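You operate a simulated robot arm through the tools that you are given. There is no shell and no other tool.

The job below is to be done with a simulated two-armed robot. You get a single attempt, and the scene is never put back.

TASK
Sand the grey off both cedar blocks and lay them back on the felt mat.
Fine: one at a time in the wooden holder; put the sanding block back. What is to be rubbed or washed off counts as gone when no trace of it is left.

The check looks at the end state, three seconds after you hand in, the way a careful person would. Anything else that was tipped, shoved, dropped, spilled or broken makes it a failure.

THE ROBOT
Two 7-joint arms with fingered hands on one trunk that stands fixed in place. Base frame: the origin is at the foot of the trunk, x ahead of it, y to its left, z up; the work surface is at about z = 0.82. Lengths are in m, angles in rad, forces in N, time in s.
The left shoulder is at [0.091, 0.152, 1.04], the right one opposite. With the tool pointing down near the work surface each hand reaches from about 0.48 to 0.86 m from the base axis, measured 20 degrees to its own side. Payload 3.8 kg a hand.
The tool frame of a hand sits at the grasp point between the pads (the TCP): z along the fingers, y along the line on which they close. The tips reach 0.03 m beyond it. Largest opening 0.104 m; the body of the gripper starts 0.035 m behind the TCP. The gripper is a hand of 5 fingers: y runs from the thumb to the fingers, the wrist lies at [-0.015, -0.104, -0.178] in the tool frame, and closing takes about 1.5 s.
Orientation is that of the tool frame in the base frame, as a unit quaternion [w, x, y, z]. With the fingers straight down and the wrist toward the robot, the tool's x, y and z point along [0, 1, 0], [1, 0, 0] and [0, 0, -1] of the base frame.

THE INTERFACE
- The arms move only by the tool drive_tool. It takes "left_targets", "right_targets" or both (then of equal length, played together; a hand with none holds still); each is a list of rows, each a list of 2 entries, a list of its own where there are three numbers: the shift along the tool's x, y, z in units of 40 mm (1.0 is 40 mm), then the turn, a rotation vector about the tool's x, y, z in units of 4 degrees (1.0 is 4 degrees). In form: [[[tx, ty, tz], [ax, ay, az]], ...]. A call has 1 to 20 rows; each row shifts and turns the commanded pose from where the row before left it, along the tool's axes as they then stand. "left_fingers" and "right_fingers" are, for a hand that has rows, the gripper command, from -1 (shut) to 1 (fully open), values between in proportion, set as the call begins (left out, the last holds). A call with a number of a shift or a turn outside -1 to 1 is refused whole. Rows are played at 5 a second. More than 0.05 m and 0.15 rad between two rows, or a gripper value outside its range, and nothing of the call is played. A pose out of reach is approached as far as the arm can. The call stops where the force on the tool passes 40 N (or 10 N more than at its start, if that is more) or the arm is blocked; 0.2 s more then pass. The fingers move at their own pace (about 0.072 m/s each) and stop on an object; they squeeze with about 21 N. The grip force told is the motor's: it shows also when the fingers shut on nothing. Time passes only in rows, and 0.2 s behind the last, so rows that do not move let the fingers close. It gives the time, the measured TCP pose, the force on the tool (base axes), the opening and the grip force at its end, in the units of the frame above (readings bear some noise), with the torque about the TCP (base axes, N m) and any sound that the robot's microphone picked up, and new pictures: "show" is both (left out), scene, wrist or none (wrist: the cameras of the hands that moved).
- Cameras (640 x 400 px; columns grow to the right, rows downward): "scene" is now at [0.2102, -0.0521, 1.2267]; the picture's right is [-0.55, -0.82, 0.16], its down [-0.26, -0.02, -0.97] and it looks along [0.80, -0.57, -0.20] (base axes); focal length 288 px, centre (320, 200). "left" rides on the left gripper at [-0.08, -0.078, -0.141] in its tool frame; the picture's right is [-0.78, -0.30, 0.56], its down [0.54, -0.78, 0.33] and it looks along [0.33, 0.56, 0.76] (tool axes); focal length 247 px, centre (320, 200). "right" rides on the right gripper at [0.08, -0.078, -0.141] in its tool frame; the picture's right is [-0.78, 0.30, -0.56], its down [-0.53, -0.78, 0.33] and it looks along [-0.33, 0.56, 0.76] (tool axes); focal length 247 px, centre (320, 200). There is no depth. A picture from a camera that has moved, and an enlarged one, comes with that camera's place and axes in the base frame and with its lens.
- slide_trunk(by): slides the trunk up (or, below 0, down) by that many m; the arms and the scene camera ride with it, the base frame stays. It gives what a move gives, with no picture.
- preshape(shape, hand): the hand has 5 fingers and takes this shape, open, in about a second: jaw (thumb against the fingers, like two jaws); tri (thumb and two fingers); tip (a fingertip pinch); poke (one finger out to press); point (the index stretched); flat (the hand flat); cup (the hand cupped); fist (a fist). The gripper value then closes the fingers along that shape, each until it touches; the sizes above hold for jaw. It gives what a move gives, with no picture.
- aim_head(pan, tilt): turns the head with the scene camera to pan (to the left, within 1.396 rad either way) and tilt (down, from -0.506 to 1.204), counted from straight ahead of the robot. It gives what a move gives, and a new picture of the scene camera.
- enlarge(camera, box): a new picture of the part [left, top, right, bottom] of that camera's present view, enlarged. No time passes.
- finish_job(): hands the job in; it is judged then, once.

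Nothing tells you positions but the pictures and the camera data. Unless the task says otherwise, let go and move clear before handing in.

The tools are called after "Request:" as a command line: name --argument value ..., lists and objects as JSON in quotes. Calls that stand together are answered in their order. drive_tool: Moves the arms, as the interface text tells. Its arguments: {"type":"object","properties":{"left_targets":{"type":"array"},"left_fingers":{"type":"number"},"right_targets":{"type":"array"},"right_fingers":{"type":"number"},"show":{"type":"string","enum":["both","scene","wrist","none"]}},"required":[]} The other tools are called the same way: slide_trunk (by) slides the trunk up or down; preshape (shape, hand) gives the hand a shape; aim_head (pan, tilt) turns the head that bears the scene camera; enlarge (camera, box) takes an enlarged picture of a part of a camera's view; finish_job () hands the job in.

At the start:

```text
time: 0.0
left_position: [0.4958, -0.0459, 1.1282]
left_orientation: [0.0, 0.707, 0.707, 0.0]
left_wrist_force: [0.1, 0.2, 0.0]
left_moment: [0.02, 0.01, 0.0]
left_gripper_width: 0.1036
left_gripper_force: 0.0
left_shape: jaw
right_position: [0.41, -0.4328, 1.1758]
right_orientation: [0.0, 0.707, 0.707, 0.0]
right_wrist_force: [-0.3, 0.2, 0.0]
right_moment: [-0.02, 0.0, 0.0]
right_gripper_width: 0.1038
right_gripper_force: 0.1
right_shape: jaw
trunk travel left (down, up): [-0.125, 0.331]
head pan, tilt: [-0.606, -0.03]
```

scene: 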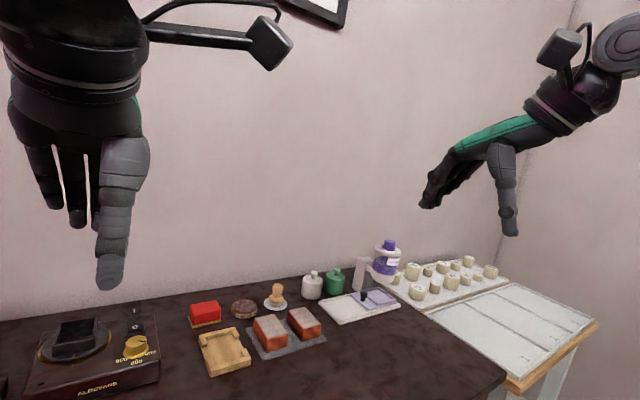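
right: 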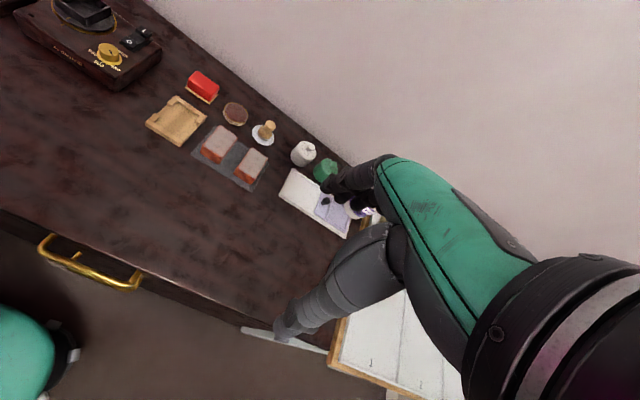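
left: 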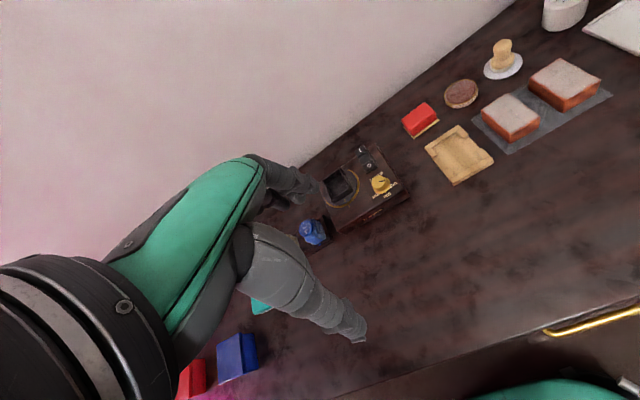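

I see a dark desk with two grey-topped cedar blocks on a felt mat, a wooden holder (tray-like), a red block that may be the sanding block, a brown round pad, a stamp, and other things. First I look more closely at the items.

Request:
aim_head --pan -0.5 --tilt 0.5

Request:
enlarge --camera "left" --box '[380, 0, 640, 200]'

Request:
enlarge --camera "right" --box '[120, 50, 400, 240]'

```text
time: 0.9
left_position: [0.495, -0.0438, 1.1222]
left_orientation: [-0.001, 0.707, 0.707, 0.0]
left_wrist_force: [0.0, 0.1, 0.5]
left_moment: [0.0, 0.0, -0.01]
left_gripper_width: 0.1034
left_gripper_force: 0.0
left_shape: jaw
right_position: [0.4121, -0.4339, 1.1701]
right_orientation: [0.0, 0.707, 0.707, 0.0]
right_wrist_force: [0.1, 0.0, -0.4]
right_moment: [0.0, -0.01, 0.02]
right_gripper_width: 0.1038
right_gripper_force: 0.0
right_shape: jaw
trunk travel left (down, up): [-0.125, 0.331]
head pan, tilt: [-0.499, 0.499]
camera scene: at [0.2027, -0.0447, 1.1781], right [-0.46, -0.88, 0.14], down [-0.65, 0.23, -0.72], along [0.6, -0.42, -0.68], focal length 288 px, centre (320, 200)
```

scene: 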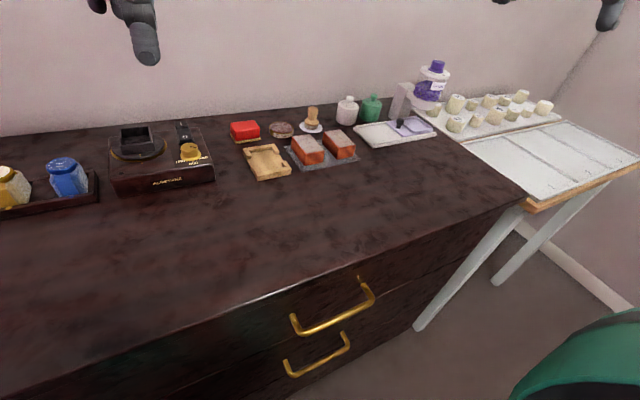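

```text
2.00 times, centred on (510, 100) of left
camera zoom: at [0.4165, -0.1259, 1.2636], right [-0.3, -0.78, -0.56], down [-0.78, 0.54, -0.33], along [0.56, 0.33, -0.76], focal length 494 px, centre (-60, 400)
```

zoom: 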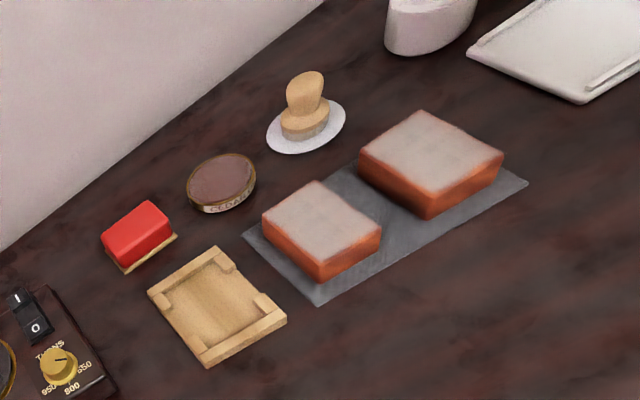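

```text
2.11 times, centred on (260, 145) of right
camera zoom: at [0.3331, -0.3542, 1.3127], right [0.3, -0.78, 0.56], down [-0.78, -0.54, -0.33], along [0.56, -0.33, -0.76], focal length 520 px, centre (446, 316)
```

zoom: 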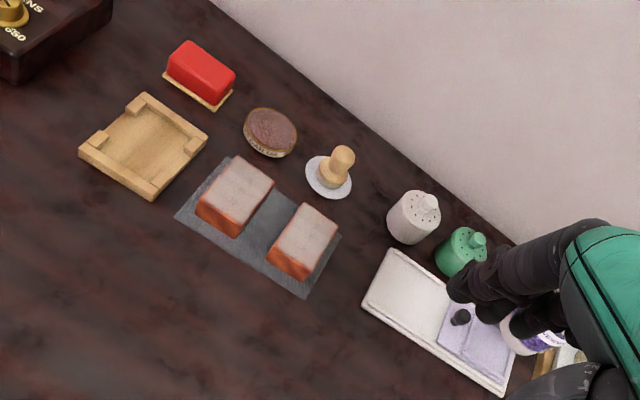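

The red block with a tan base looks like the sanding block, at about (0.746, -0.203). The holder is near (0.65, -0.213), and the cedar blocks are near (0.653, -0.305) and (0.652, -0.38) on the mat. I take closer looks before moving.

Request:
enlarge --camera "left" --box '[390, 90, 510, 190]'

Request:
enlarge --camera "right" --box '[140, 60, 280, 200]'

Request:
enlarge --camera "scene" --box '[220, 90, 380, 190]'

Request:
enlarge --camera "scene" --box '[0, 100, 240, 220]'

```text
4.00 times, centred on (450, 140) of left
camera zoom: at [0.4165, -0.1259, 1.2636], right [-0.3, -0.78, -0.56], down [-0.78, 0.54, -0.33], along [0.56, 0.33, -0.76], focal length 988 px, centre (-200, 440)
```

zoom: 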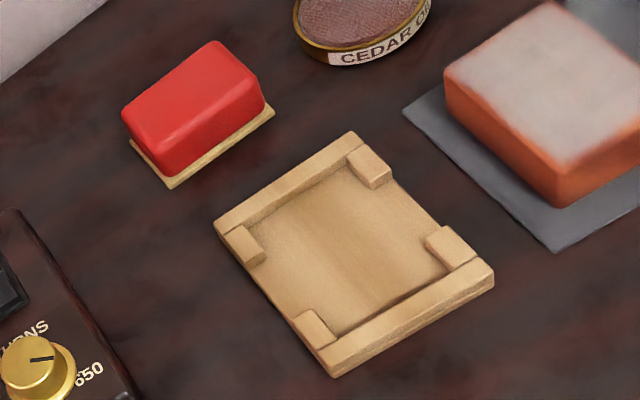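

```text
2.86 times, centred on (210, 130) of right
camera zoom: at [0.3331, -0.3542, 1.3127], right [0.3, -0.78, 0.56], down [-0.78, -0.54, -0.33], along [0.56, -0.33, -0.76], focal length 706 px, centre (634, 400)
```

zoom: 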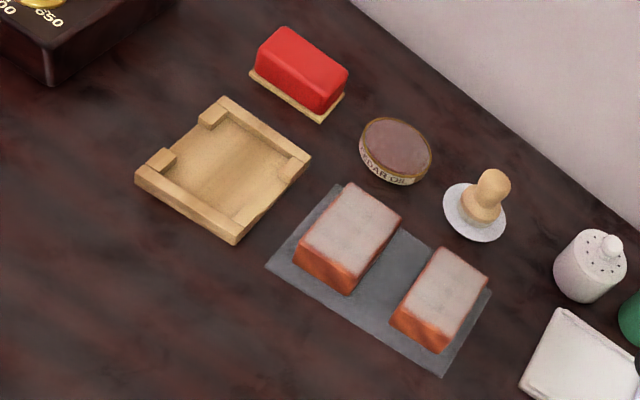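

```text
4.00 times, centred on (300, 140) of scene
camera zoom: at [0.2027, -0.0447, 1.1781], right [-0.46, -0.88, 0.14], down [-0.65, 0.23, -0.72], along [0.6, -0.42, -0.68], focal length 1152 px, centre (400, 440)
```

zoom: 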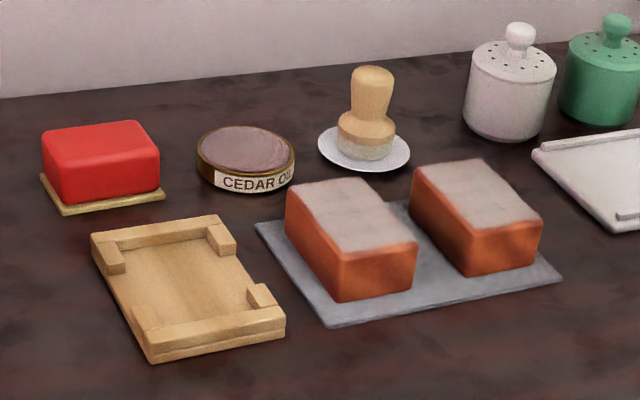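

```text
2.67 times, centred on (120, 160) of scene
camera zoom: at [0.2027, -0.0447, 1.1781], right [-0.46, -0.88, 0.14], down [-0.65, 0.23, -0.72], along [0.6, -0.42, -0.68], focal length 768 px, centre (853, 307)
```

zoom: 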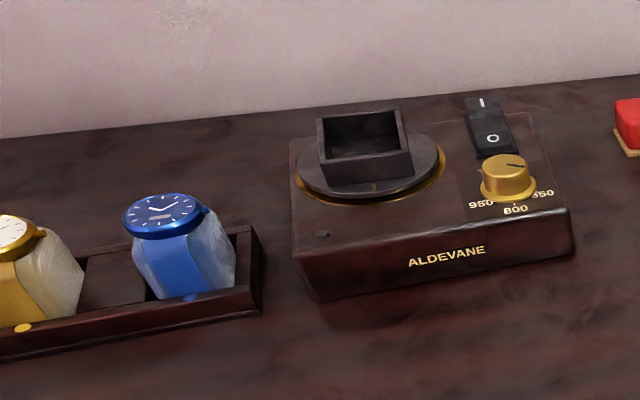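

The blocks measure about 0.07 x 0.042 x 0.03 m with their long axis along x. The holder has low end walls along x and open sides, and the sanding block is about 0.04 (x) by 0.06 (y). I bring the right hand over the nearer block and move the left hand a little out of the way.

Request:
drive_tool --right_targets '[[[0.42, 0.75, 0.62], [0, 0, 0]], [[0.42, 0.75, 0.62], [0, 0, 0]], [[0.42, 0.75, 0.62], [0, 0, 0]], [[0.42, 0.75, 0.62], [0, 0, 0]], [[0.42, 0.75, 0.62], [0, 0, 0]], [[0.42, 0.75, 0.62], [0, 0, 0]], [[0.42, 0.75, 0.62], [0, 0, 0]], [[0.42, 0.75, 0.62], [0, 0, 0]], [[0, 0, 0], [0, 0, 0]]]' --left_targets '[[[0.5, 0, 0], [0, 0, 0]], [[0.5, 0, 0], [0, 0, 0]], [[0.5, 0, 0], [0, 0, 0]], [[0.5, 0, 0], [0, 0, 0]], [[0.5, 0, 0], [0, 0, 0]], [[0.5, 0, 0], [0, 0, 0]], [[0, 0, 0], [0, 0, 0]], [[0, 0, 0], [0, 0, 0]], [[0, 0, 0], [0, 0, 0]]]' --right_fingers 1 --show "both"

```text
time: 3.0
left_position: [0.4935, 0.0752, 1.123]
left_orientation: [0.001, 0.707, 0.707, 0.0]
left_wrist_force: [0.5, -0.2, 0.4]
left_moment: [0.01, 0.0, 0.03]
left_gripper_width: 0.1039
left_gripper_force: 0.0
left_shape: jaw
right_position: [0.6507, -0.3001, 0.9718]
right_orientation: [0.0, 0.708, 0.707, 0.001]
right_wrist_force: [0.6, 0.5, -0.5]
right_moment: [0.0, 0.02, -0.02]
right_gripper_width: 0.1036
right_gripper_force: 0.0
right_shape: jaw
trunk travel left (down, up): [-0.125, 0.331]
head pan, tilt: [-0.499, 0.499]
camera scene: at [0.2019, -0.0449, 1.1783], right [-0.46, -0.88, 0.13], down [-0.65, 0.23, -0.72], along [0.6, -0.42, -0.68], focal length 288 px, centre (320, 200)
camera right: at [0.5733, -0.2205, 1.1154], right [0.3, -0.78, 0.56], down [-0.78, -0.53, -0.33], along [0.56, -0.33, -0.76], focal length 247 px, centre (320, 200)
camera left: at [0.4155, -0.0059, 1.2646], right [-0.3, -0.78, -0.56], down [-0.78, 0.54, -0.33], along [0.56, 0.33, -0.76], focal length 247 px, centre (320, 200)
```

scene: 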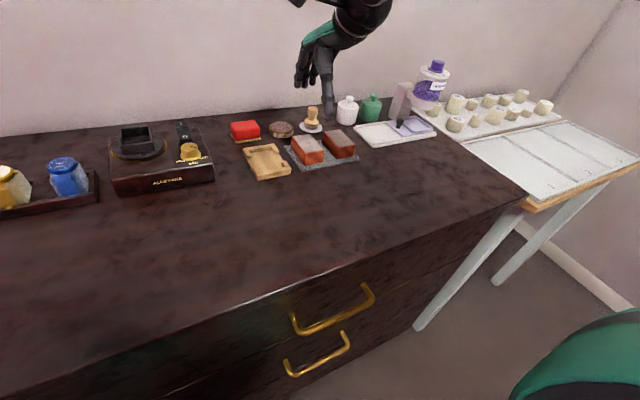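
right: 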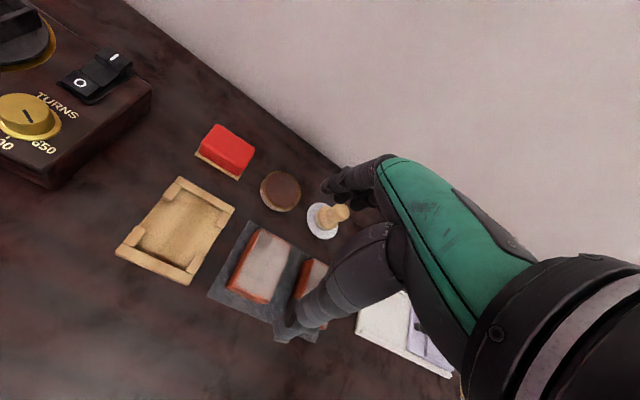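
left: 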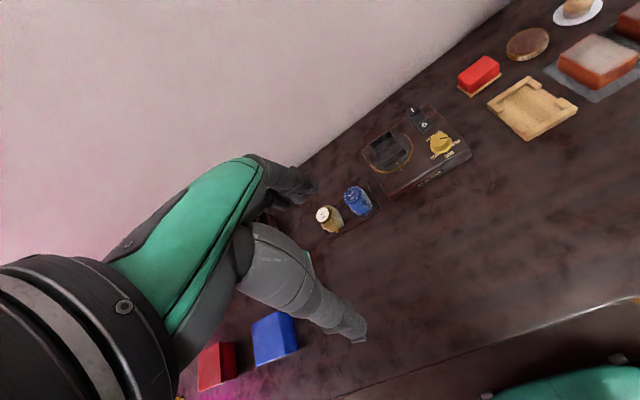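

The hand now hovers over the nearer block at z = 0.97. I enlarge the wrist view to fix the block and holder positions more accurately.

Request:
enlarge --camera "right" --box '[100, 100, 360, 360]'

Request:
enlarge --camera "scene" --box '[220, 60, 380, 200]'

```text
1.54 times, centred on (230, 230) of right
camera zoom: at [0.5733, -0.2205, 1.1154], right [0.3, -0.78, 0.56], down [-0.78, -0.53, -0.33], along [0.56, -0.33, -0.76], focal length 380 px, centre (458, 154)
```

zoom: 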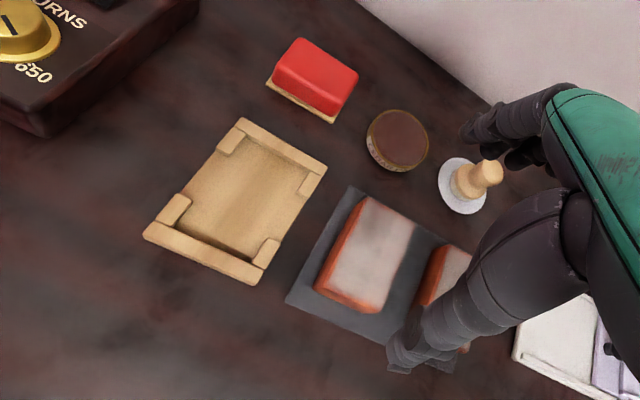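

```text
2.86 times, centred on (300, 130) of scene
camera zoom: at [0.2019, -0.0449, 1.1783], right [-0.46, -0.88, 0.13], down [-0.65, 0.23, -0.72], along [0.6, -0.42, -0.68], focal length 823 px, centre (377, 400)
```

zoom: 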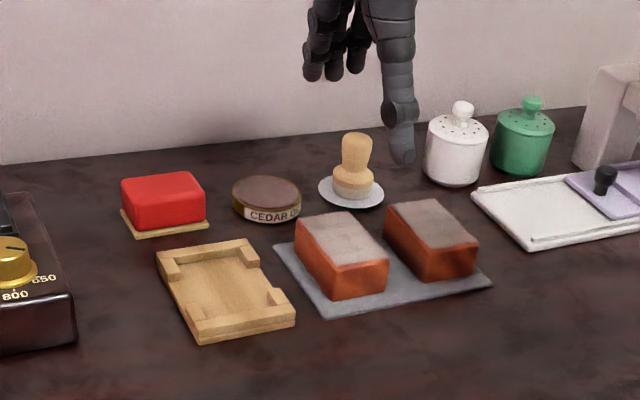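

Block A's centre comes out at about (0.6535, -0.300) with its top near z = 0.853. The tin and brush dish lie behind it, so I narrow the opening slightly and come partway down to check clearance.

Request:
drive_tool --right_targets '[[[0, 0.07, 0.5], [0, 0, 0]], [[0, 0, 0.6], [0, 0, 0]], [[0, 0, 0.4], [0, 0, 0]], [[0, 0, 0], [0, 0, 0]]]' --right_fingers 0.72 --show "both"

Request:
enlarge --camera "scene" --box '[270, 70, 370, 190]'

Request:
enlarge --camera "right" --box '[200, 130, 440, 360]'

```text
time: 4.0
left_position: [0.4956, 0.0752, 1.1227]
left_orientation: [0.0, 0.707, 0.707, 0.0]
left_wrist_force: [-0.8, 0.9, -0.6]
left_moment: [-0.01, -0.01, -0.01]
left_gripper_width: 0.1037
left_gripper_force: 0.1
left_shape: jaw
right_position: [0.6542, -0.2989, 0.9105]
right_orientation: [-0.001, 0.707, 0.707, 0.0]
right_wrist_force: [-0.1, -1.0, -0.7]
right_moment: [0.05, 0.05, 0.04]
right_gripper_width: 0.0896
right_gripper_force: 0.1
right_shape: jaw
trunk travel left (down, up): [-0.125, 0.331]
head pan, tilt: [-0.499, 0.499]
camera scene: at [0.2026, -0.0446, 1.1781], right [-0.46, -0.88, 0.14], down [-0.65, 0.23, -0.72], along [0.6, -0.42, -0.68], focal length 288 px, centre (320, 200)
camera right: at [0.5754, -0.2199, 1.0532], right [0.3, -0.78, 0.56], down [-0.78, -0.54, -0.33], along [0.56, -0.33, -0.76], focal length 247 px, centre (320, 200)
```

scene: 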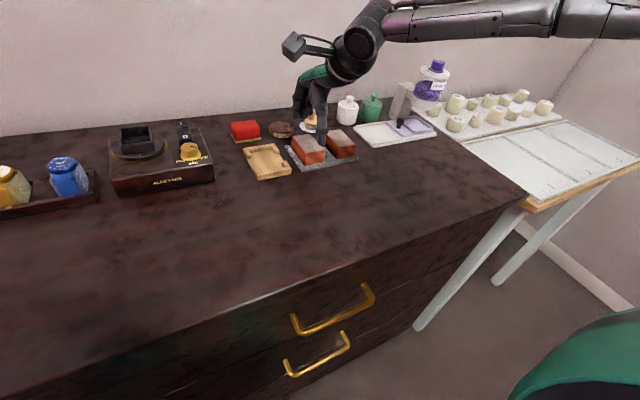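
right: 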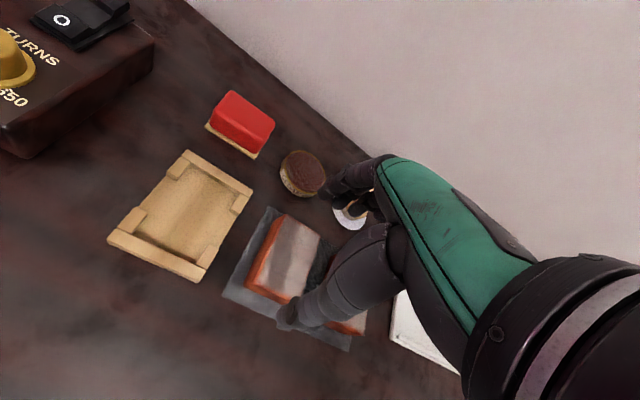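

```text
3.33 times, centred on (320, 130) of scene
camera zoom: at [0.2026, -0.0446, 1.1781], right [-0.46, -0.88, 0.14], down [-0.65, 0.23, -0.72], along [0.6, -0.42, -0.68], focal length 960 px, centre (320, 433)
```

zoom: 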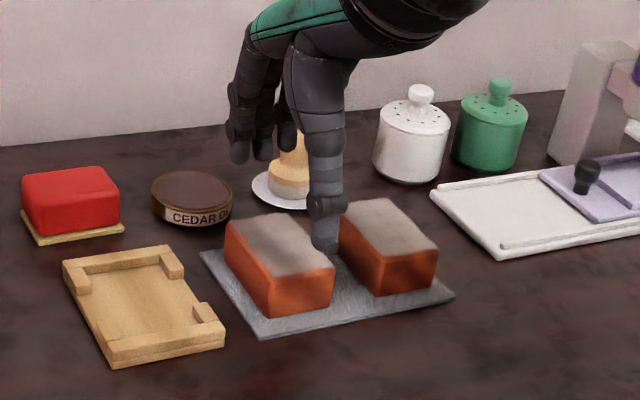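

```text
1.74 times, centred on (320, 245) of right
camera zoom: at [0.5754, -0.2199, 1.0532], right [0.3, -0.78, 0.56], down [-0.78, -0.54, -0.33], along [0.56, -0.33, -0.76], focal length 430 px, centre (320, 122)
```

zoom: 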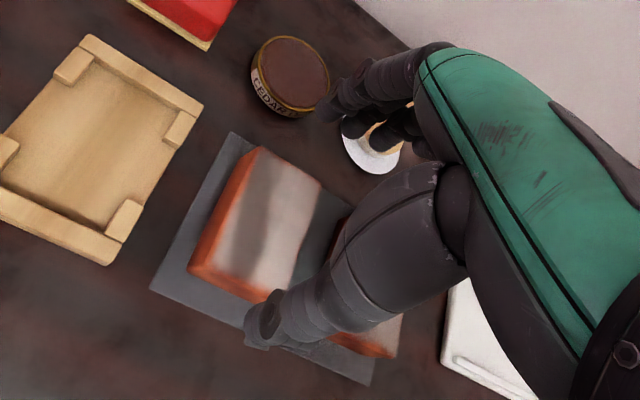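

The index-to-pinky row sits at about y = -0.29 to -0.345 while the thumb is at -0.303, so in the jaw shape the ring and little fingers could curl into the gap beside the other block. I rise a little and see how the "tri" shape looks.

Request:
drive_tool --right_targets '[[[0, 0, -0.9], [0, 0, 0]], [[0, 0, -0.6], [0, 0, 0]]]' --show "none"

Request:
preshape --shape "tri" --hand "right"

Request:
enlarge --camera "scene" --box '[260, 30, 380, 180]'

Request:
enlarge --camera "right" --box '[180, 110, 440, 360]'

```text
time: 4.5
left_position: [0.495, 0.0734, 1.1228]
left_orientation: [0.0, 0.707, 0.707, 0.0]
left_wrist_force: [-0.6, -0.2, 0.0]
left_moment: [0.04, -0.03, -0.02]
left_gripper_width: 0.1038
left_gripper_force: 0.0
left_shape: jaw
right_position: [0.6533, -0.2981, 0.9713]
right_orientation: [0.0, 0.707, 0.707, 0.0]
right_wrist_force: [-0.2, 0.0, 0.5]
right_moment: [-0.04, -0.01, -0.01]
right_gripper_width: 0.0895
right_gripper_force: 0.1
right_shape: jaw
trunk travel left (down, up): [-0.125, 0.331]
head pan, tilt: [-0.499, 0.499]
```

```text
time: 5.5
left_position: [0.4933, 0.0749, 1.1223]
left_orientation: [0.0, 0.707, 0.707, 0.0]
left_wrist_force: [0.0, 0.4, -0.2]
left_moment: [0.01, 0.0, 0.01]
left_gripper_width: 0.1036
left_gripper_force: 0.0
left_shape: jaw
right_position: [0.6532, -0.2982, 0.9696]
right_orientation: [0.0, 0.707, 0.708, 0.0]
right_wrist_force: [0.3, -0.6, 0.8]
right_moment: [-0.01, -0.03, -0.01]
right_gripper_width: 0.1037
right_gripper_force: 0.1
right_shape: tri
trunk travel left (down, up): [-0.125, 0.331]
head pan, tilt: [-0.499, 0.499]
```

```text
2.67 times, centred on (320, 105) of scene
camera zoom: at [0.2028, -0.0446, 1.178], right [-0.46, -0.88, 0.14], down [-0.65, 0.23, -0.72], along [0.6, -0.42, -0.68], focal length 768 px, centre (320, 453)
```

zoom: 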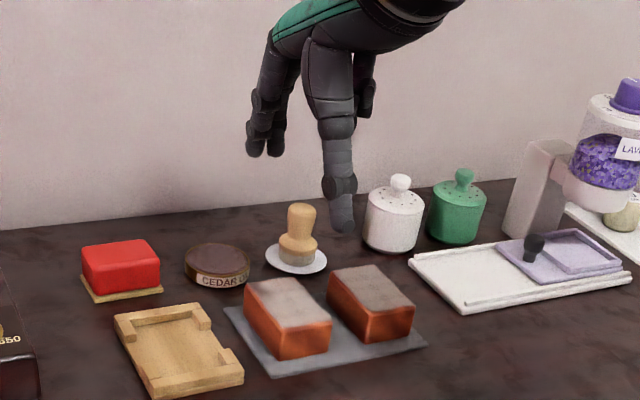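

```text
1.60 times, centred on (310, 235) of right
camera zoom: at [0.5754, -0.2197, 1.1136], right [0.3, -0.78, 0.56], down [-0.78, -0.54, -0.33], along [0.56, -0.33, -0.76], focal length 395 px, centre (336, 144)
```

zoom: 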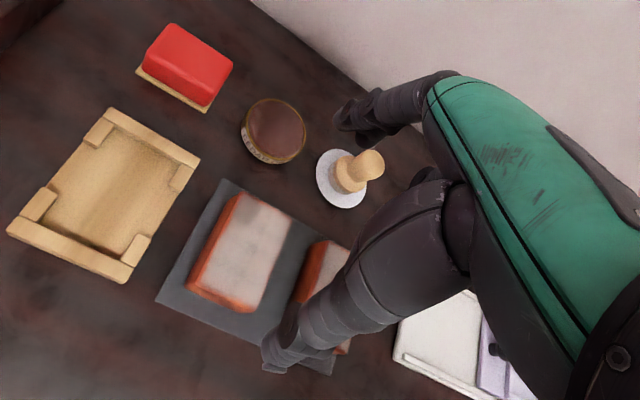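

The tri shape keeps only index and middle finger opposite the thumb, which suits gripping one block at a time. I narrow the opening, go down to z ≈ 0.866 and look before closing.

Request:
drive_tool --right_targets '[[[0, 0, 0.5], [0, 0, 0]], [[0, 0, 0.6], [0, 0, 0]], [[0, 0, 0.6], [0, 0, 0]], [[0, 0, 0.5], [0, 0, 0]], [[0, 0, 0.4], [0, 0, 0]], [[0, 0, 0], [0, 0, 0]]]' --right_fingers 0.72 --show "both"

Request:
enlarge --camera "scene" --box '[260, 70, 380, 190]'

Request:
enlarge --camera "right" --box '[200, 130, 440, 360]'

```text
time: 6.8
left_position: [0.4948, 0.0753, 1.1219]
left_orientation: [0.0, 0.707, 0.707, 0.0]
left_wrist_force: [-0.3, -0.2, 0.0]
left_moment: [0.0, 0.02, -0.03]
left_gripper_width: 0.1037
left_gripper_force: 0.1
left_shape: jaw
right_position: [0.6526, -0.2994, 0.8672]
right_orientation: [0.001, 0.707, 0.707, 0.0]
right_wrist_force: [0.3, -0.1, 0.2]
right_moment: [-0.02, 0.0, -0.01]
right_gripper_width: 0.0897
right_gripper_force: 0.0
right_shape: tri
trunk travel left (down, up): [-0.125, 0.331]
head pan, tilt: [-0.499, 0.499]
camera scene: at [0.2027, -0.0446, 1.1781], right [-0.46, -0.88, 0.14], down [-0.65, 0.23, -0.72], along [0.6, -0.42, -0.68], focal length 288 px, centre (320, 200)
camera right: at [0.5743, -0.22, 1.0101], right [0.3, -0.78, 0.56], down [-0.78, -0.54, -0.33], along [0.56, -0.33, -0.76], focal length 247 px, centre (320, 200)
```

scene: 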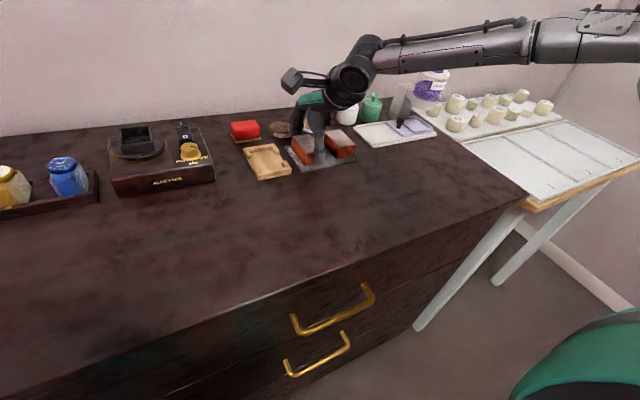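
right: 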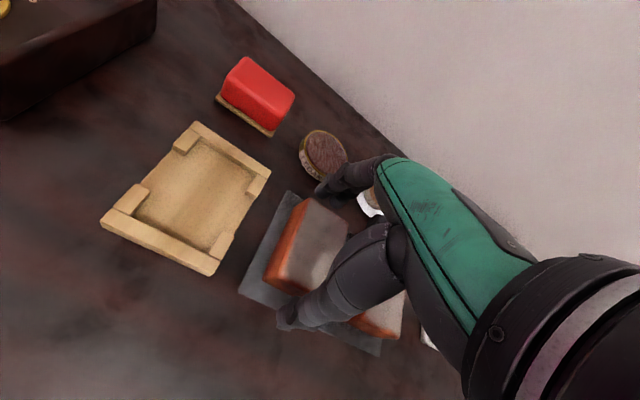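

```text
3.33 times, centred on (320, 130) of scene
camera zoom: at [0.2027, -0.0446, 1.1781], right [-0.46, -0.88, 0.14], down [-0.65, 0.23, -0.72], along [0.6, -0.42, -0.68], focal length 960 px, centre (320, 433)
```

zoom: 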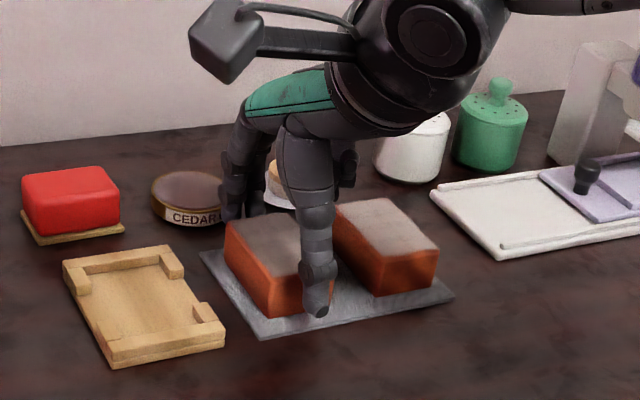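

```text
1.74 times, centred on (320, 245) of right
camera zoom: at [0.5743, -0.22, 1.0101], right [0.3, -0.78, 0.56], down [-0.78, -0.54, -0.33], along [0.56, -0.33, -0.76], focal length 430 px, centre (320, 122)
```

zoom: 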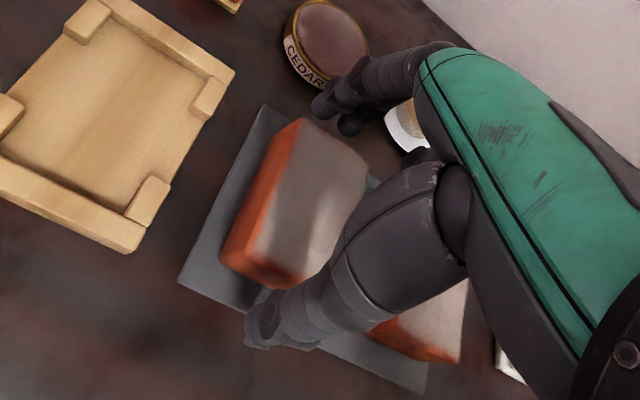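

Thumb and fingers straddle block A along x and clear everything. I shift 4 mm left to even the grip, then close.

Request:
drive_tool --right_targets '[[[0.1, 0, 0], [0, 0, 0]], [[0, 0, 0], [0, 0, 0]]]' --show "none"

Request:
drive_tool --right_targets '[[[0, 0, 0], [0, 0, 0]], [[0, 0, 0], [0, 0, 0]], [[0, 0, 0], [0, 0, 0]], [[0, 0, 0], [0, 0, 0]], [[0, 0, 0], [0, 0, 0]], [[0, 0, 0], [0, 0, 0]], [[0, 0, 0], [0, 0, 0]], [[0, 0, 0], [0, 0, 0]]]' --right_fingers -1 --show "wrist"

Request:
enlarge --camera "scene" --box '[260, 70, 380, 190]'

```text
time: 7.5
left_position: [0.4952, 0.0743, 1.122]
left_orientation: [0.0, 0.707, 0.708, 0.0]
left_wrist_force: [0.2, 0.6, -1.0]
left_moment: [-0.02, -0.02, -0.03]
left_gripper_width: 0.1036
left_gripper_force: 0.1
left_shape: jaw
right_position: [0.652, -0.295, 0.8682]
right_orientation: [0.0, 0.707, 0.707, 0.0]
right_wrist_force: [-0.1, 0.5, 0.3]
right_moment: [0.0, -0.01, -0.02]
right_gripper_width: 0.0895
right_gripper_force: 0.1
right_shape: tri
trunk travel left (down, up): [-0.125, 0.331]
head pan, tilt: [-0.499, 0.499]
```

```text
time: 9.2
left_position: [0.4952, 0.0755, 1.1215]
left_orientation: [0.0, 0.706, 0.708, 0.0]
left_wrist_force: [-0.6, 1.1, -1.1]
left_moment: [-0.02, 0.02, 0.02]
left_gripper_width: 0.1037
left_gripper_force: 0.1
left_shape: jaw
right_position: [0.6528, -0.2957, 0.8676]
right_orientation: [0.0, 0.707, 0.707, 0.0]
right_wrist_force: [0.7, 0.1, 0.1]
right_moment: [-0.01, -0.04, 0.0]
right_gripper_width: 0.0642
right_gripper_force: 20.7
right_shape: tri
trunk travel left (down, up): [-0.125, 0.331]
head pan, tilt: [-0.499, 0.499]
camera right: at [0.5748, -0.2161, 1.0099], right [0.3, -0.78, 0.56], down [-0.78, -0.54, -0.33], along [0.56, -0.33, -0.76], focal length 247 px, centre (320, 200)
```

right: 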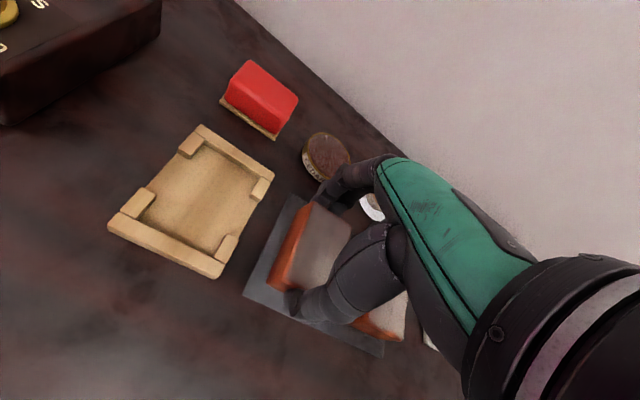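

```text
3.33 times, centred on (320, 130) of scene
camera zoom: at [0.2029, -0.0447, 1.178], right [-0.46, -0.88, 0.14], down [-0.65, 0.23, -0.72], along [0.6, -0.42, -0.68], focal length 960 px, centre (320, 433)
```

zoom: 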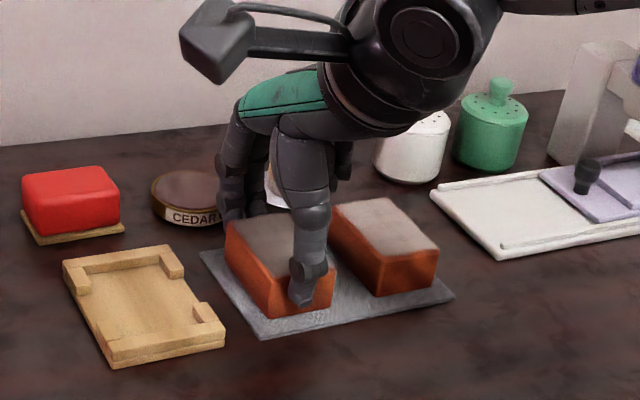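

The block is gripped (width 0.064, 20.7 N). I lift it straight up and check.

Request:
drive_tool --right_targets '[[[0, 0, -0.3], [0, 0, 0]], [[0, 0, -0.6], [0, 0, 0]], [[0, 0, -0.7], [0, 0, 0]], [[0, 0, -0.4], [0, 0, 0]], [[0, 0, 0], [0, 0, 0]]]' --show "both"

Request:
enlarge --camera "scene" --box '[230, 60, 370, 190]'

Request:
enlarge --camera "right" --box '[80, 80, 440, 360]'

```text
time: 10.4
left_position: [0.496, 0.075, 1.1228]
left_orientation: [0.001, 0.707, 0.707, 0.0]
left_wrist_force: [0.1, 0.0, -1.3]
left_moment: [-0.01, 0.0, 0.01]
left_gripper_width: 0.1036
left_gripper_force: 0.0
left_shape: jaw
right_position: [0.6524, -0.2957, 0.9469]
right_orientation: [0.0, 0.707, 0.707, 0.0]
right_wrist_force: [0.2, 0.2, 0.4]
right_moment: [0.03, 0.01, 0.02]
right_gripper_width: 0.0639
right_gripper_force: 20.9
right_shape: tri
trunk travel left (down, up): [-0.125, 0.331]
head pan, tilt: [-0.499, 0.499]
camera scene: at [0.203, -0.0447, 1.178], right [-0.46, -0.88, 0.14], down [-0.65, 0.23, -0.72], along [0.6, -0.42, -0.68], focal length 288 px, centre (320, 200)
camera right: at [0.5749, -0.2156, 1.0897], right [0.3, -0.78, 0.56], down [-0.78, -0.53, -0.33], along [0.56, -0.33, -0.76], focal length 247 px, centre (320, 200)
```

scene: 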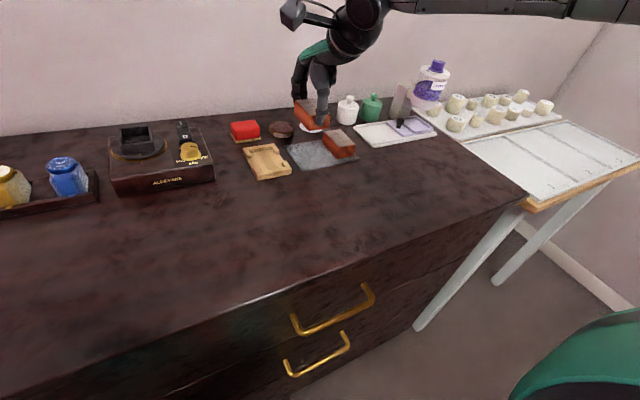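
right: 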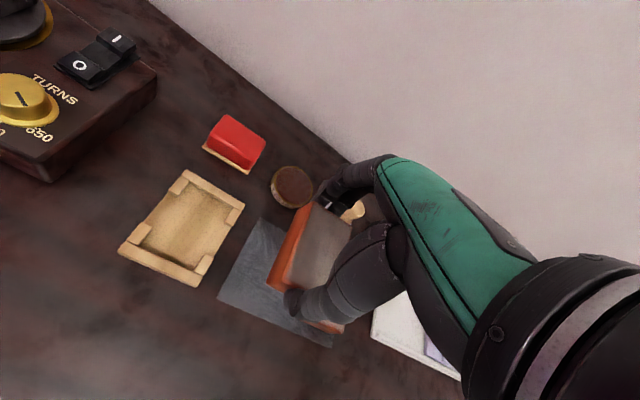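

```text
3.08 times, centred on (300, 125) of scene
camera zoom: at [0.203, -0.0447, 1.178], right [-0.46, -0.88, 0.14], down [-0.65, 0.23, -0.72], along [0.6, -0.42, -0.68], focal length 886 px, centre (382, 431)
```

zoom: 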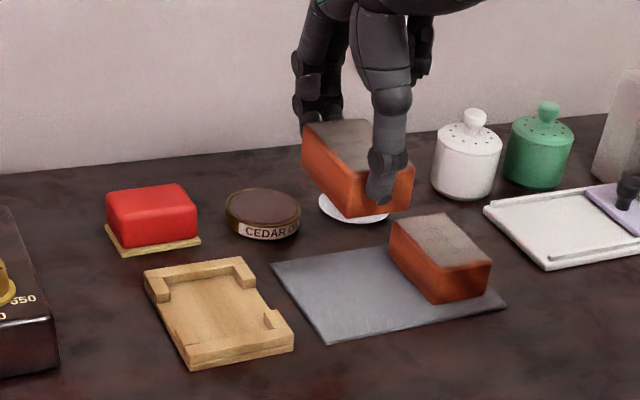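

```text
1.43 times, centred on (260, 220) of right
camera zoom: at [0.5749, -0.2156, 1.0897], right [0.3, -0.78, 0.56], down [-0.78, -0.53, -0.33], along [0.56, -0.33, -0.76], focal length 353 px, centre (406, 171)
```

zoom: 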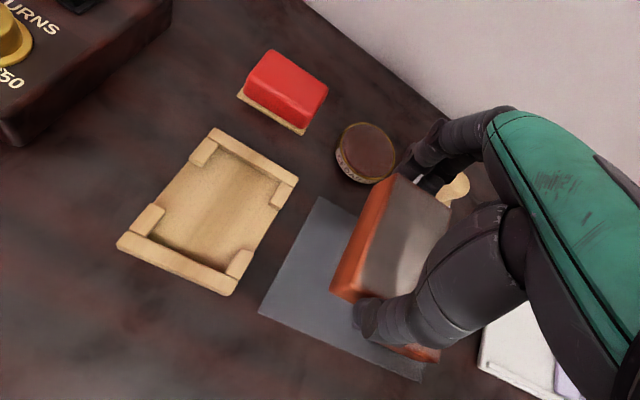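

Block A hangs level in the grip. Before placing it, I raise and roll it so I can see whether its underside or other faces carry any grey.

Request:
drive_tool --right_targets '[[[0, 0, -1], [0, 0, 0]], [[0, 0, -1], [0, 0, 0]], [[0, 0, -1], [0, 0, 0]], [[0, 0, -1], [0, 0, 0]], [[0, 0, 0], [0, 1, 0]], [[0, 0, 0], [0, 1, 0]], [[0, 0, 0], [0, 1, 0]], [[0, 0, 0], [0, 1, 0]], [[0, 0, 0], [0, 1, 0]], [[0, 0, 0], [0, 1, 0]], [[0, 0, 0], [0, 1, 0]], [[0, 0, 0], [0, 1, 0]], [[0, 0, 0], [0, 1, 0]], [[0, 0, 0], [0, 1, 0]], [[0, 0, 0], [0, 1, 0]], [[0, 0, 0], [0, 1, 0]], [[0, 0, 0], [0, 1, 0]]]' --show "both"

Request:
enlarge --camera "scene" --box '[220, 0, 400, 140]'

```text
time: 14.1
left_position: [0.4947, 0.0747, 1.1216]
left_orientation: [0.0, 0.707, 0.707, 0.0]
left_wrist_force: [0.4, 0.3, -1.1]
left_moment: [-0.02, 0.01, 0.01]
left_gripper_width: 0.1037
left_gripper_force: 0.1
left_shape: jaw
right_position: [0.6525, -0.2946, 1.107]
right_orientation: [-0.31, 0.635, 0.636, 0.311]
right_wrist_force: [-0.7, -0.7, -0.8]
right_moment: [0.04, 0.03, 0.02]
right_gripper_width: 0.064
right_gripper_force: 21.2
right_shape: tri
trunk travel left (down, up): [-0.125, 0.331]
head pan, tilt: [-0.499, 0.499]
camera scene: at [0.203, -0.045, 1.178], right [-0.46, -0.88, 0.14], down [-0.65, 0.23, -0.72], along [0.6, -0.42, -0.68], focal length 288 px, centre (320, 200)
camera right: at [0.5751, -0.3585, 1.2582], right [0.3, -0.92, -0.27], down [-0.78, -0.07, -0.63], along [0.56, 0.4, -0.73], focal length 247 px, centre (320, 200)
```

scene: 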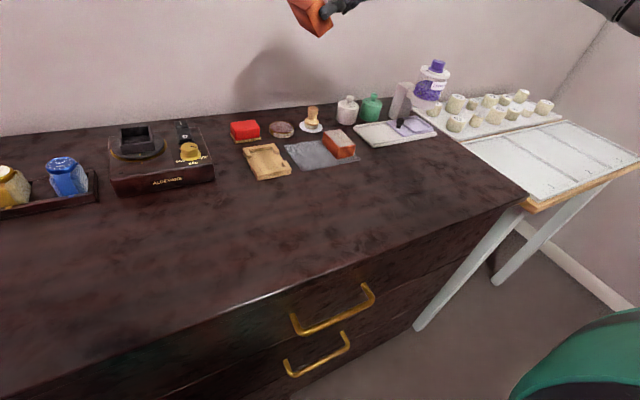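
right: 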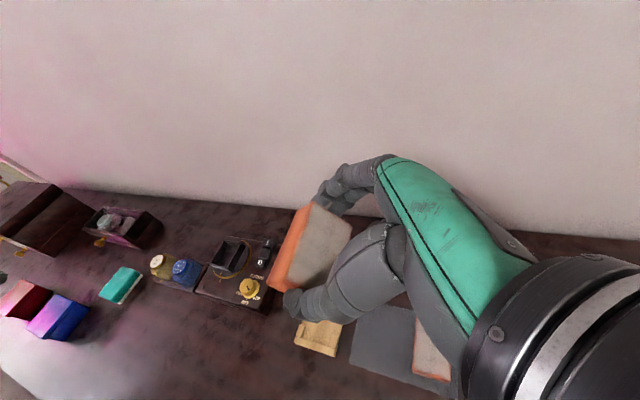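

```text
2.86 times, centred on (310, 70) of scene
camera zoom: at [0.203, -0.045, 1.178], right [-0.46, -0.88, 0.14], down [-0.65, 0.23, -0.72], along [0.6, -0.42, -0.68], focal length 823 px, centre (349, 571)
```

zoom: 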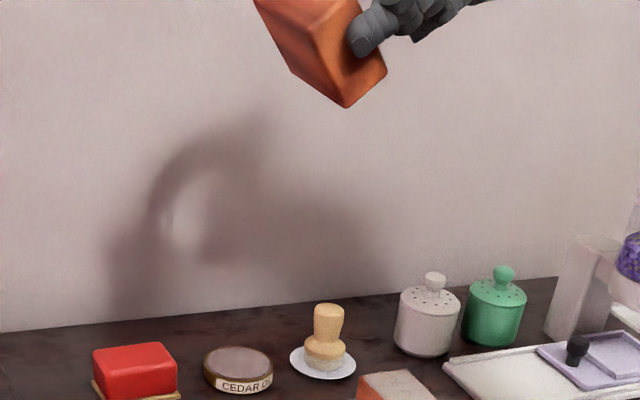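

The visible faces are orange. I tilt the head up briefly to see the whole underside.

Request:
aim_head --pan -0.5 --tilt 0.25

Request:
enlarge --camera "scene" --box '[250, 30, 410, 150]'

```text
time: 14.8
left_position: [0.4942, 0.0748, 1.1217]
left_orientation: [0.0, 0.707, 0.707, 0.0]
left_wrist_force: [-0.2, -0.3, 0.5]
left_moment: [0.0, 0.0, -0.01]
left_gripper_width: 0.1037
left_gripper_force: 0.1
left_shape: jaw
right_position: [0.6538, -0.2947, 1.1067]
right_orientation: [-0.31, 0.636, 0.635, 0.31]
right_wrist_force: [-0.3, -0.8, -0.2]
right_moment: [0.01, -0.01, -0.01]
right_gripper_width: 0.0637
right_gripper_force: 21.5
right_shape: tri
trunk travel left (down, up): [-0.125, 0.331]
head pan, tilt: [-0.499, 0.25]
camera scene: at [0.2114, -0.0458, 1.1996], right [-0.46, -0.88, 0.14], down [-0.48, 0.12, -0.87], along [0.75, -0.46, -0.48], focal length 288 px, centre (320, 200)
```

scene: 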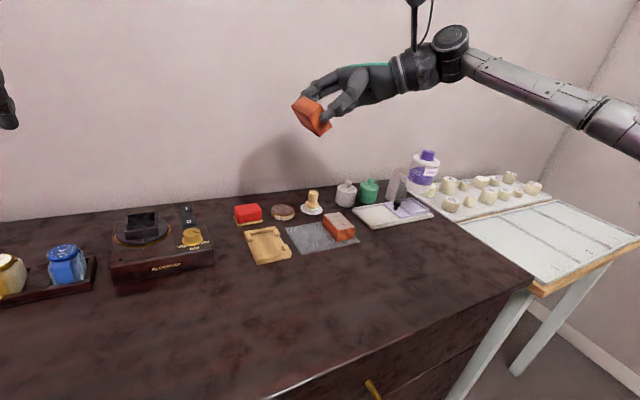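

```text
3.33 times, centred on (330, 90) of scene
camera zoom: at [0.2114, -0.0458, 1.1996], right [-0.46, -0.88, 0.14], down [-0.48, 0.12, -0.87], along [0.75, -0.46, -0.48], focal length 960 px, centre (287, 567)
```

zoom: 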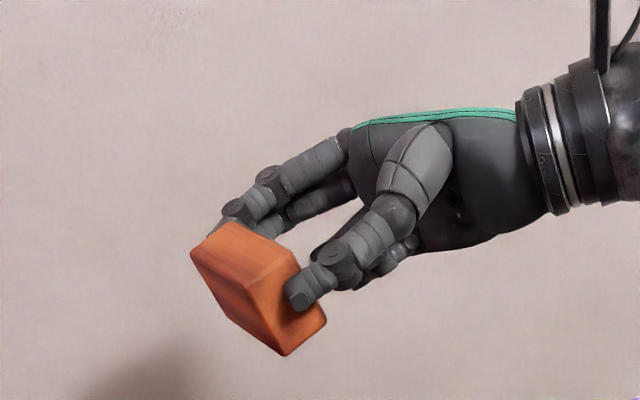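

The underside and side are clean; only the top is grey. I roll the block level again, move it over the holder and hover there to check alignment.

Request:
drive_tool --right_targets '[[[0, 0, 0], [0, -1, 0]], [[0, 0, 0], [0, -1, 0]], [[0, 0, 0], [0, -1, 0]], [[0, 0, 0], [0, -1, 0]], [[0, 0, 0], [0, -1, 0]], [[0, 0, 0], [0, -1, 0]], [[0, 0, 0], [0, -1, 0]], [[0, 0, 0], [0, -1, 0]], [[0, 0, 0], [0, -1, 0]], [[0, 0, 0], [0, -1, 0]], [[0, 0, 0], [0, -1, 0]], [[0, 0, 0], [0, -1, 0]], [[0, 0, 0], [0, -1, 0]], [[0.4, 0, 0.7], [0, 0, 0]], [[0.45, 0, 0.8], [0, 0, 0]], [[0.45, 0, 0.8], [0, 0, 0]], [[0.45, 0, 0.8], [0, 0, 0]], [[0.45, 0, 0.8], [0, 0, 0]], [[0, 0, 0], [0, 0, 0]]]' --show "wrist"

Request:
aim_head --pan -0.35 --tilt 0.6

Request:
enlarge --camera "right" --box '[180, 100, 400, 340]'

```text
time: 18.8
left_position: [0.4953, 0.074, 1.1233]
left_orientation: [0.0, 0.707, 0.707, 0.0]
left_wrist_force: [0.4, -0.1, 0.7]
left_moment: [-0.03, 0.01, 0.02]
left_gripper_width: 0.1038
left_gripper_force: 0.1
left_shape: jaw
right_position: [0.6534, -0.2069, 0.951]
right_orientation: [0.0, 0.707, 0.707, 0.0]
right_wrist_force: [0.2, 0.0, -0.6]
right_moment: [0.01, 0.02, 0.0]
right_gripper_width: 0.064
right_gripper_force: 21.4
right_shape: tri
trunk travel left (down, up): [-0.125, 0.331]
head pan, tilt: [-0.499, 0.25]
camera right: at [0.5752, -0.1281, 1.0937], right [0.3, -0.78, 0.56], down [-0.78, -0.54, -0.33], along [0.56, -0.33, -0.76], focal length 247 px, centre (320, 200)
```

right: 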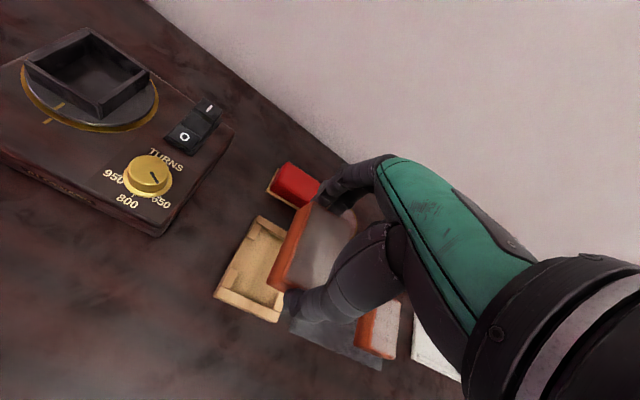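

```text
time: 19.6
left_position: [0.4939, 0.0745, 1.1221]
left_orientation: [-0.001, 0.707, 0.707, 0.0]
left_wrist_force: [0.1, -0.9, 0.5]
left_moment: [-0.01, 0.01, -0.02]
left_gripper_width: 0.1037
left_gripper_force: 0.2
left_shape: jaw
right_position: [0.6538, -0.2066, 0.952]
right_orientation: [0.0, 0.708, 0.706, 0.0]
right_wrist_force: [0.2, -0.6, 0.0]
right_moment: [0.03, 0.0, -0.03]
right_gripper_width: 0.064
right_gripper_force: 20.6
right_shape: tri
trunk travel left (down, up): [-0.125, 0.331]
head pan, tilt: [-0.351, 0.6]
camera scene: at [0.2033, -0.0315, 1.1685], right [-0.33, -0.94, 0.1], down [-0.74, 0.19, -0.64], along [0.58, -0.28, -0.76], focal length 288 px, centre (320, 200)
```

scene: 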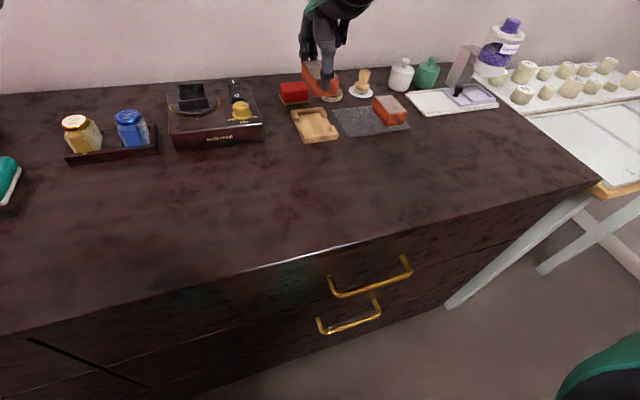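

```text
1.67 times, centred on (290, 220) of right
camera zoom: at [0.5756, -0.1281, 1.0938], right [0.3, -0.78, 0.56], down [-0.78, -0.54, -0.33], along [0.56, -0.33, -0.76], focal length 412 px, centre (370, 167)
```

zoom: 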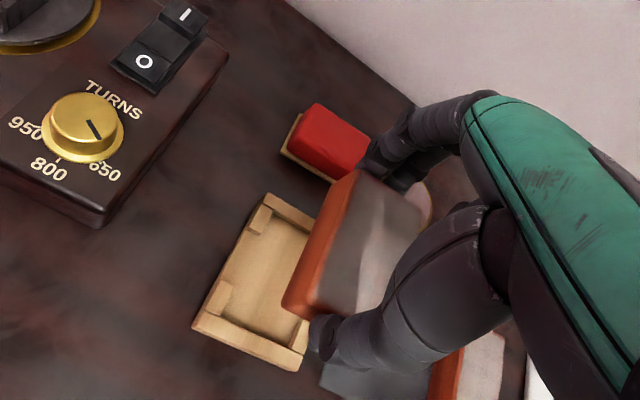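

I lower the block to a couple of centimetres above the holder and compare edges closely from both cameras.

Request:
drive_tool --right_targets '[[[0, 0, 0.5], [0, 0, 0]], [[0, 0, 0.55], [0, 0, 0]], [[0, 0, 0], [0, 0, 0]]]' --show "none"

Request:
enlarge --camera "scene" --box '[270, 60, 370, 150]'

Request:
enlarge --camera "right" --box '[200, 170, 360, 330]'

Request:
enlarge --camera "left" --box '[440, 0, 640, 160]'

```text
time: 20.4
left_position: [0.4943, 0.0749, 1.122]
left_orientation: [0.0, 0.707, 0.707, 0.0]
left_wrist_force: [-0.7, -0.4, 0.7]
left_moment: [-0.02, 0.02, -0.01]
left_gripper_width: 0.1037
left_gripper_force: 0.0
left_shape: jaw
right_position: [0.6526, -0.2066, 0.9089]
right_orientation: [0.001, 0.707, 0.707, 0.0]
right_wrist_force: [-0.1, -0.3, -0.6]
right_moment: [-0.01, -0.03, 0.01]
right_gripper_width: 0.0641
right_gripper_force: 21.0
right_shape: tri
trunk travel left (down, up): [-0.125, 0.331]
head pan, tilt: [-0.351, 0.6]
```

```text
4.44 times, centred on (320, 105) of scene
camera zoom: at [0.203, -0.0314, 1.1685], right [-0.33, -0.94, 0.1], down [-0.74, 0.19, -0.64], along [0.58, -0.28, -0.76], focal length 1280 px, centre (320, 622)
```

zoom: 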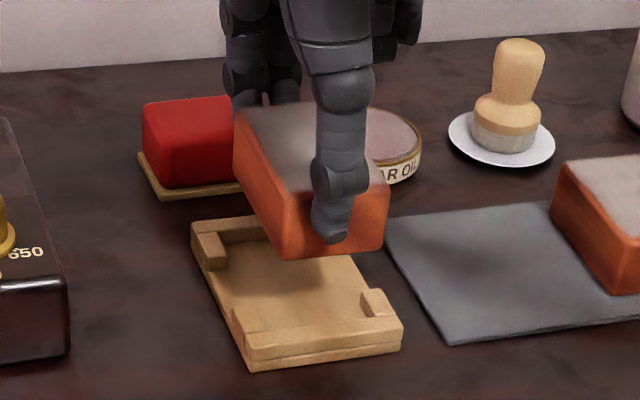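

```text
2.50 times, centred on (280, 250) of right
camera zoom: at [0.5743, -0.1278, 1.0515], right [0.3, -0.78, 0.56], down [-0.78, -0.54, -0.33], along [0.56, -0.33, -0.76], focal length 617 px, centre (420, 75)
```

zoom: 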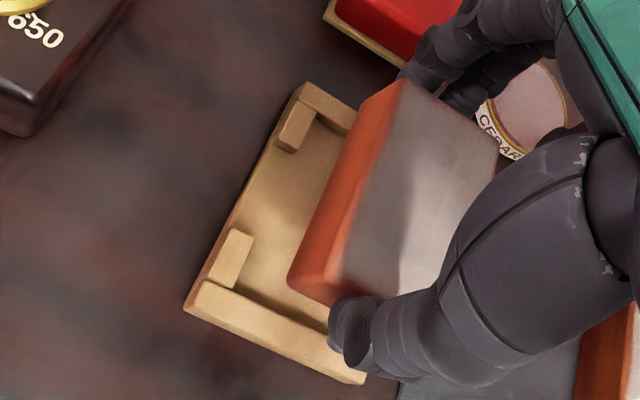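

```text
2.50 times, centred on (540, 80) of left
camera zoom: at [0.4162, -0.0057, 1.2643], right [-0.3, -0.78, -0.56], down [-0.78, 0.54, -0.33], along [0.56, 0.33, -0.76], focal length 617 px, centre (-230, 500)
```

zoom: 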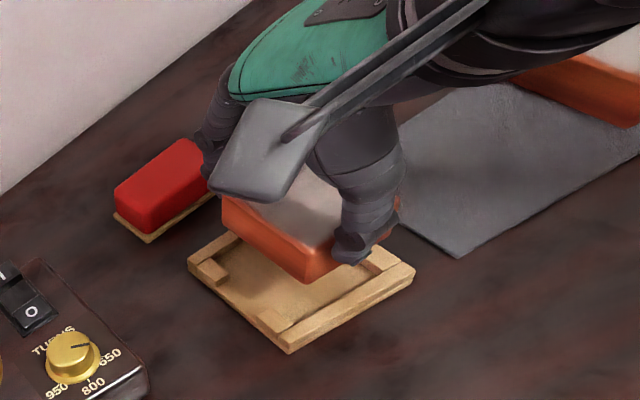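

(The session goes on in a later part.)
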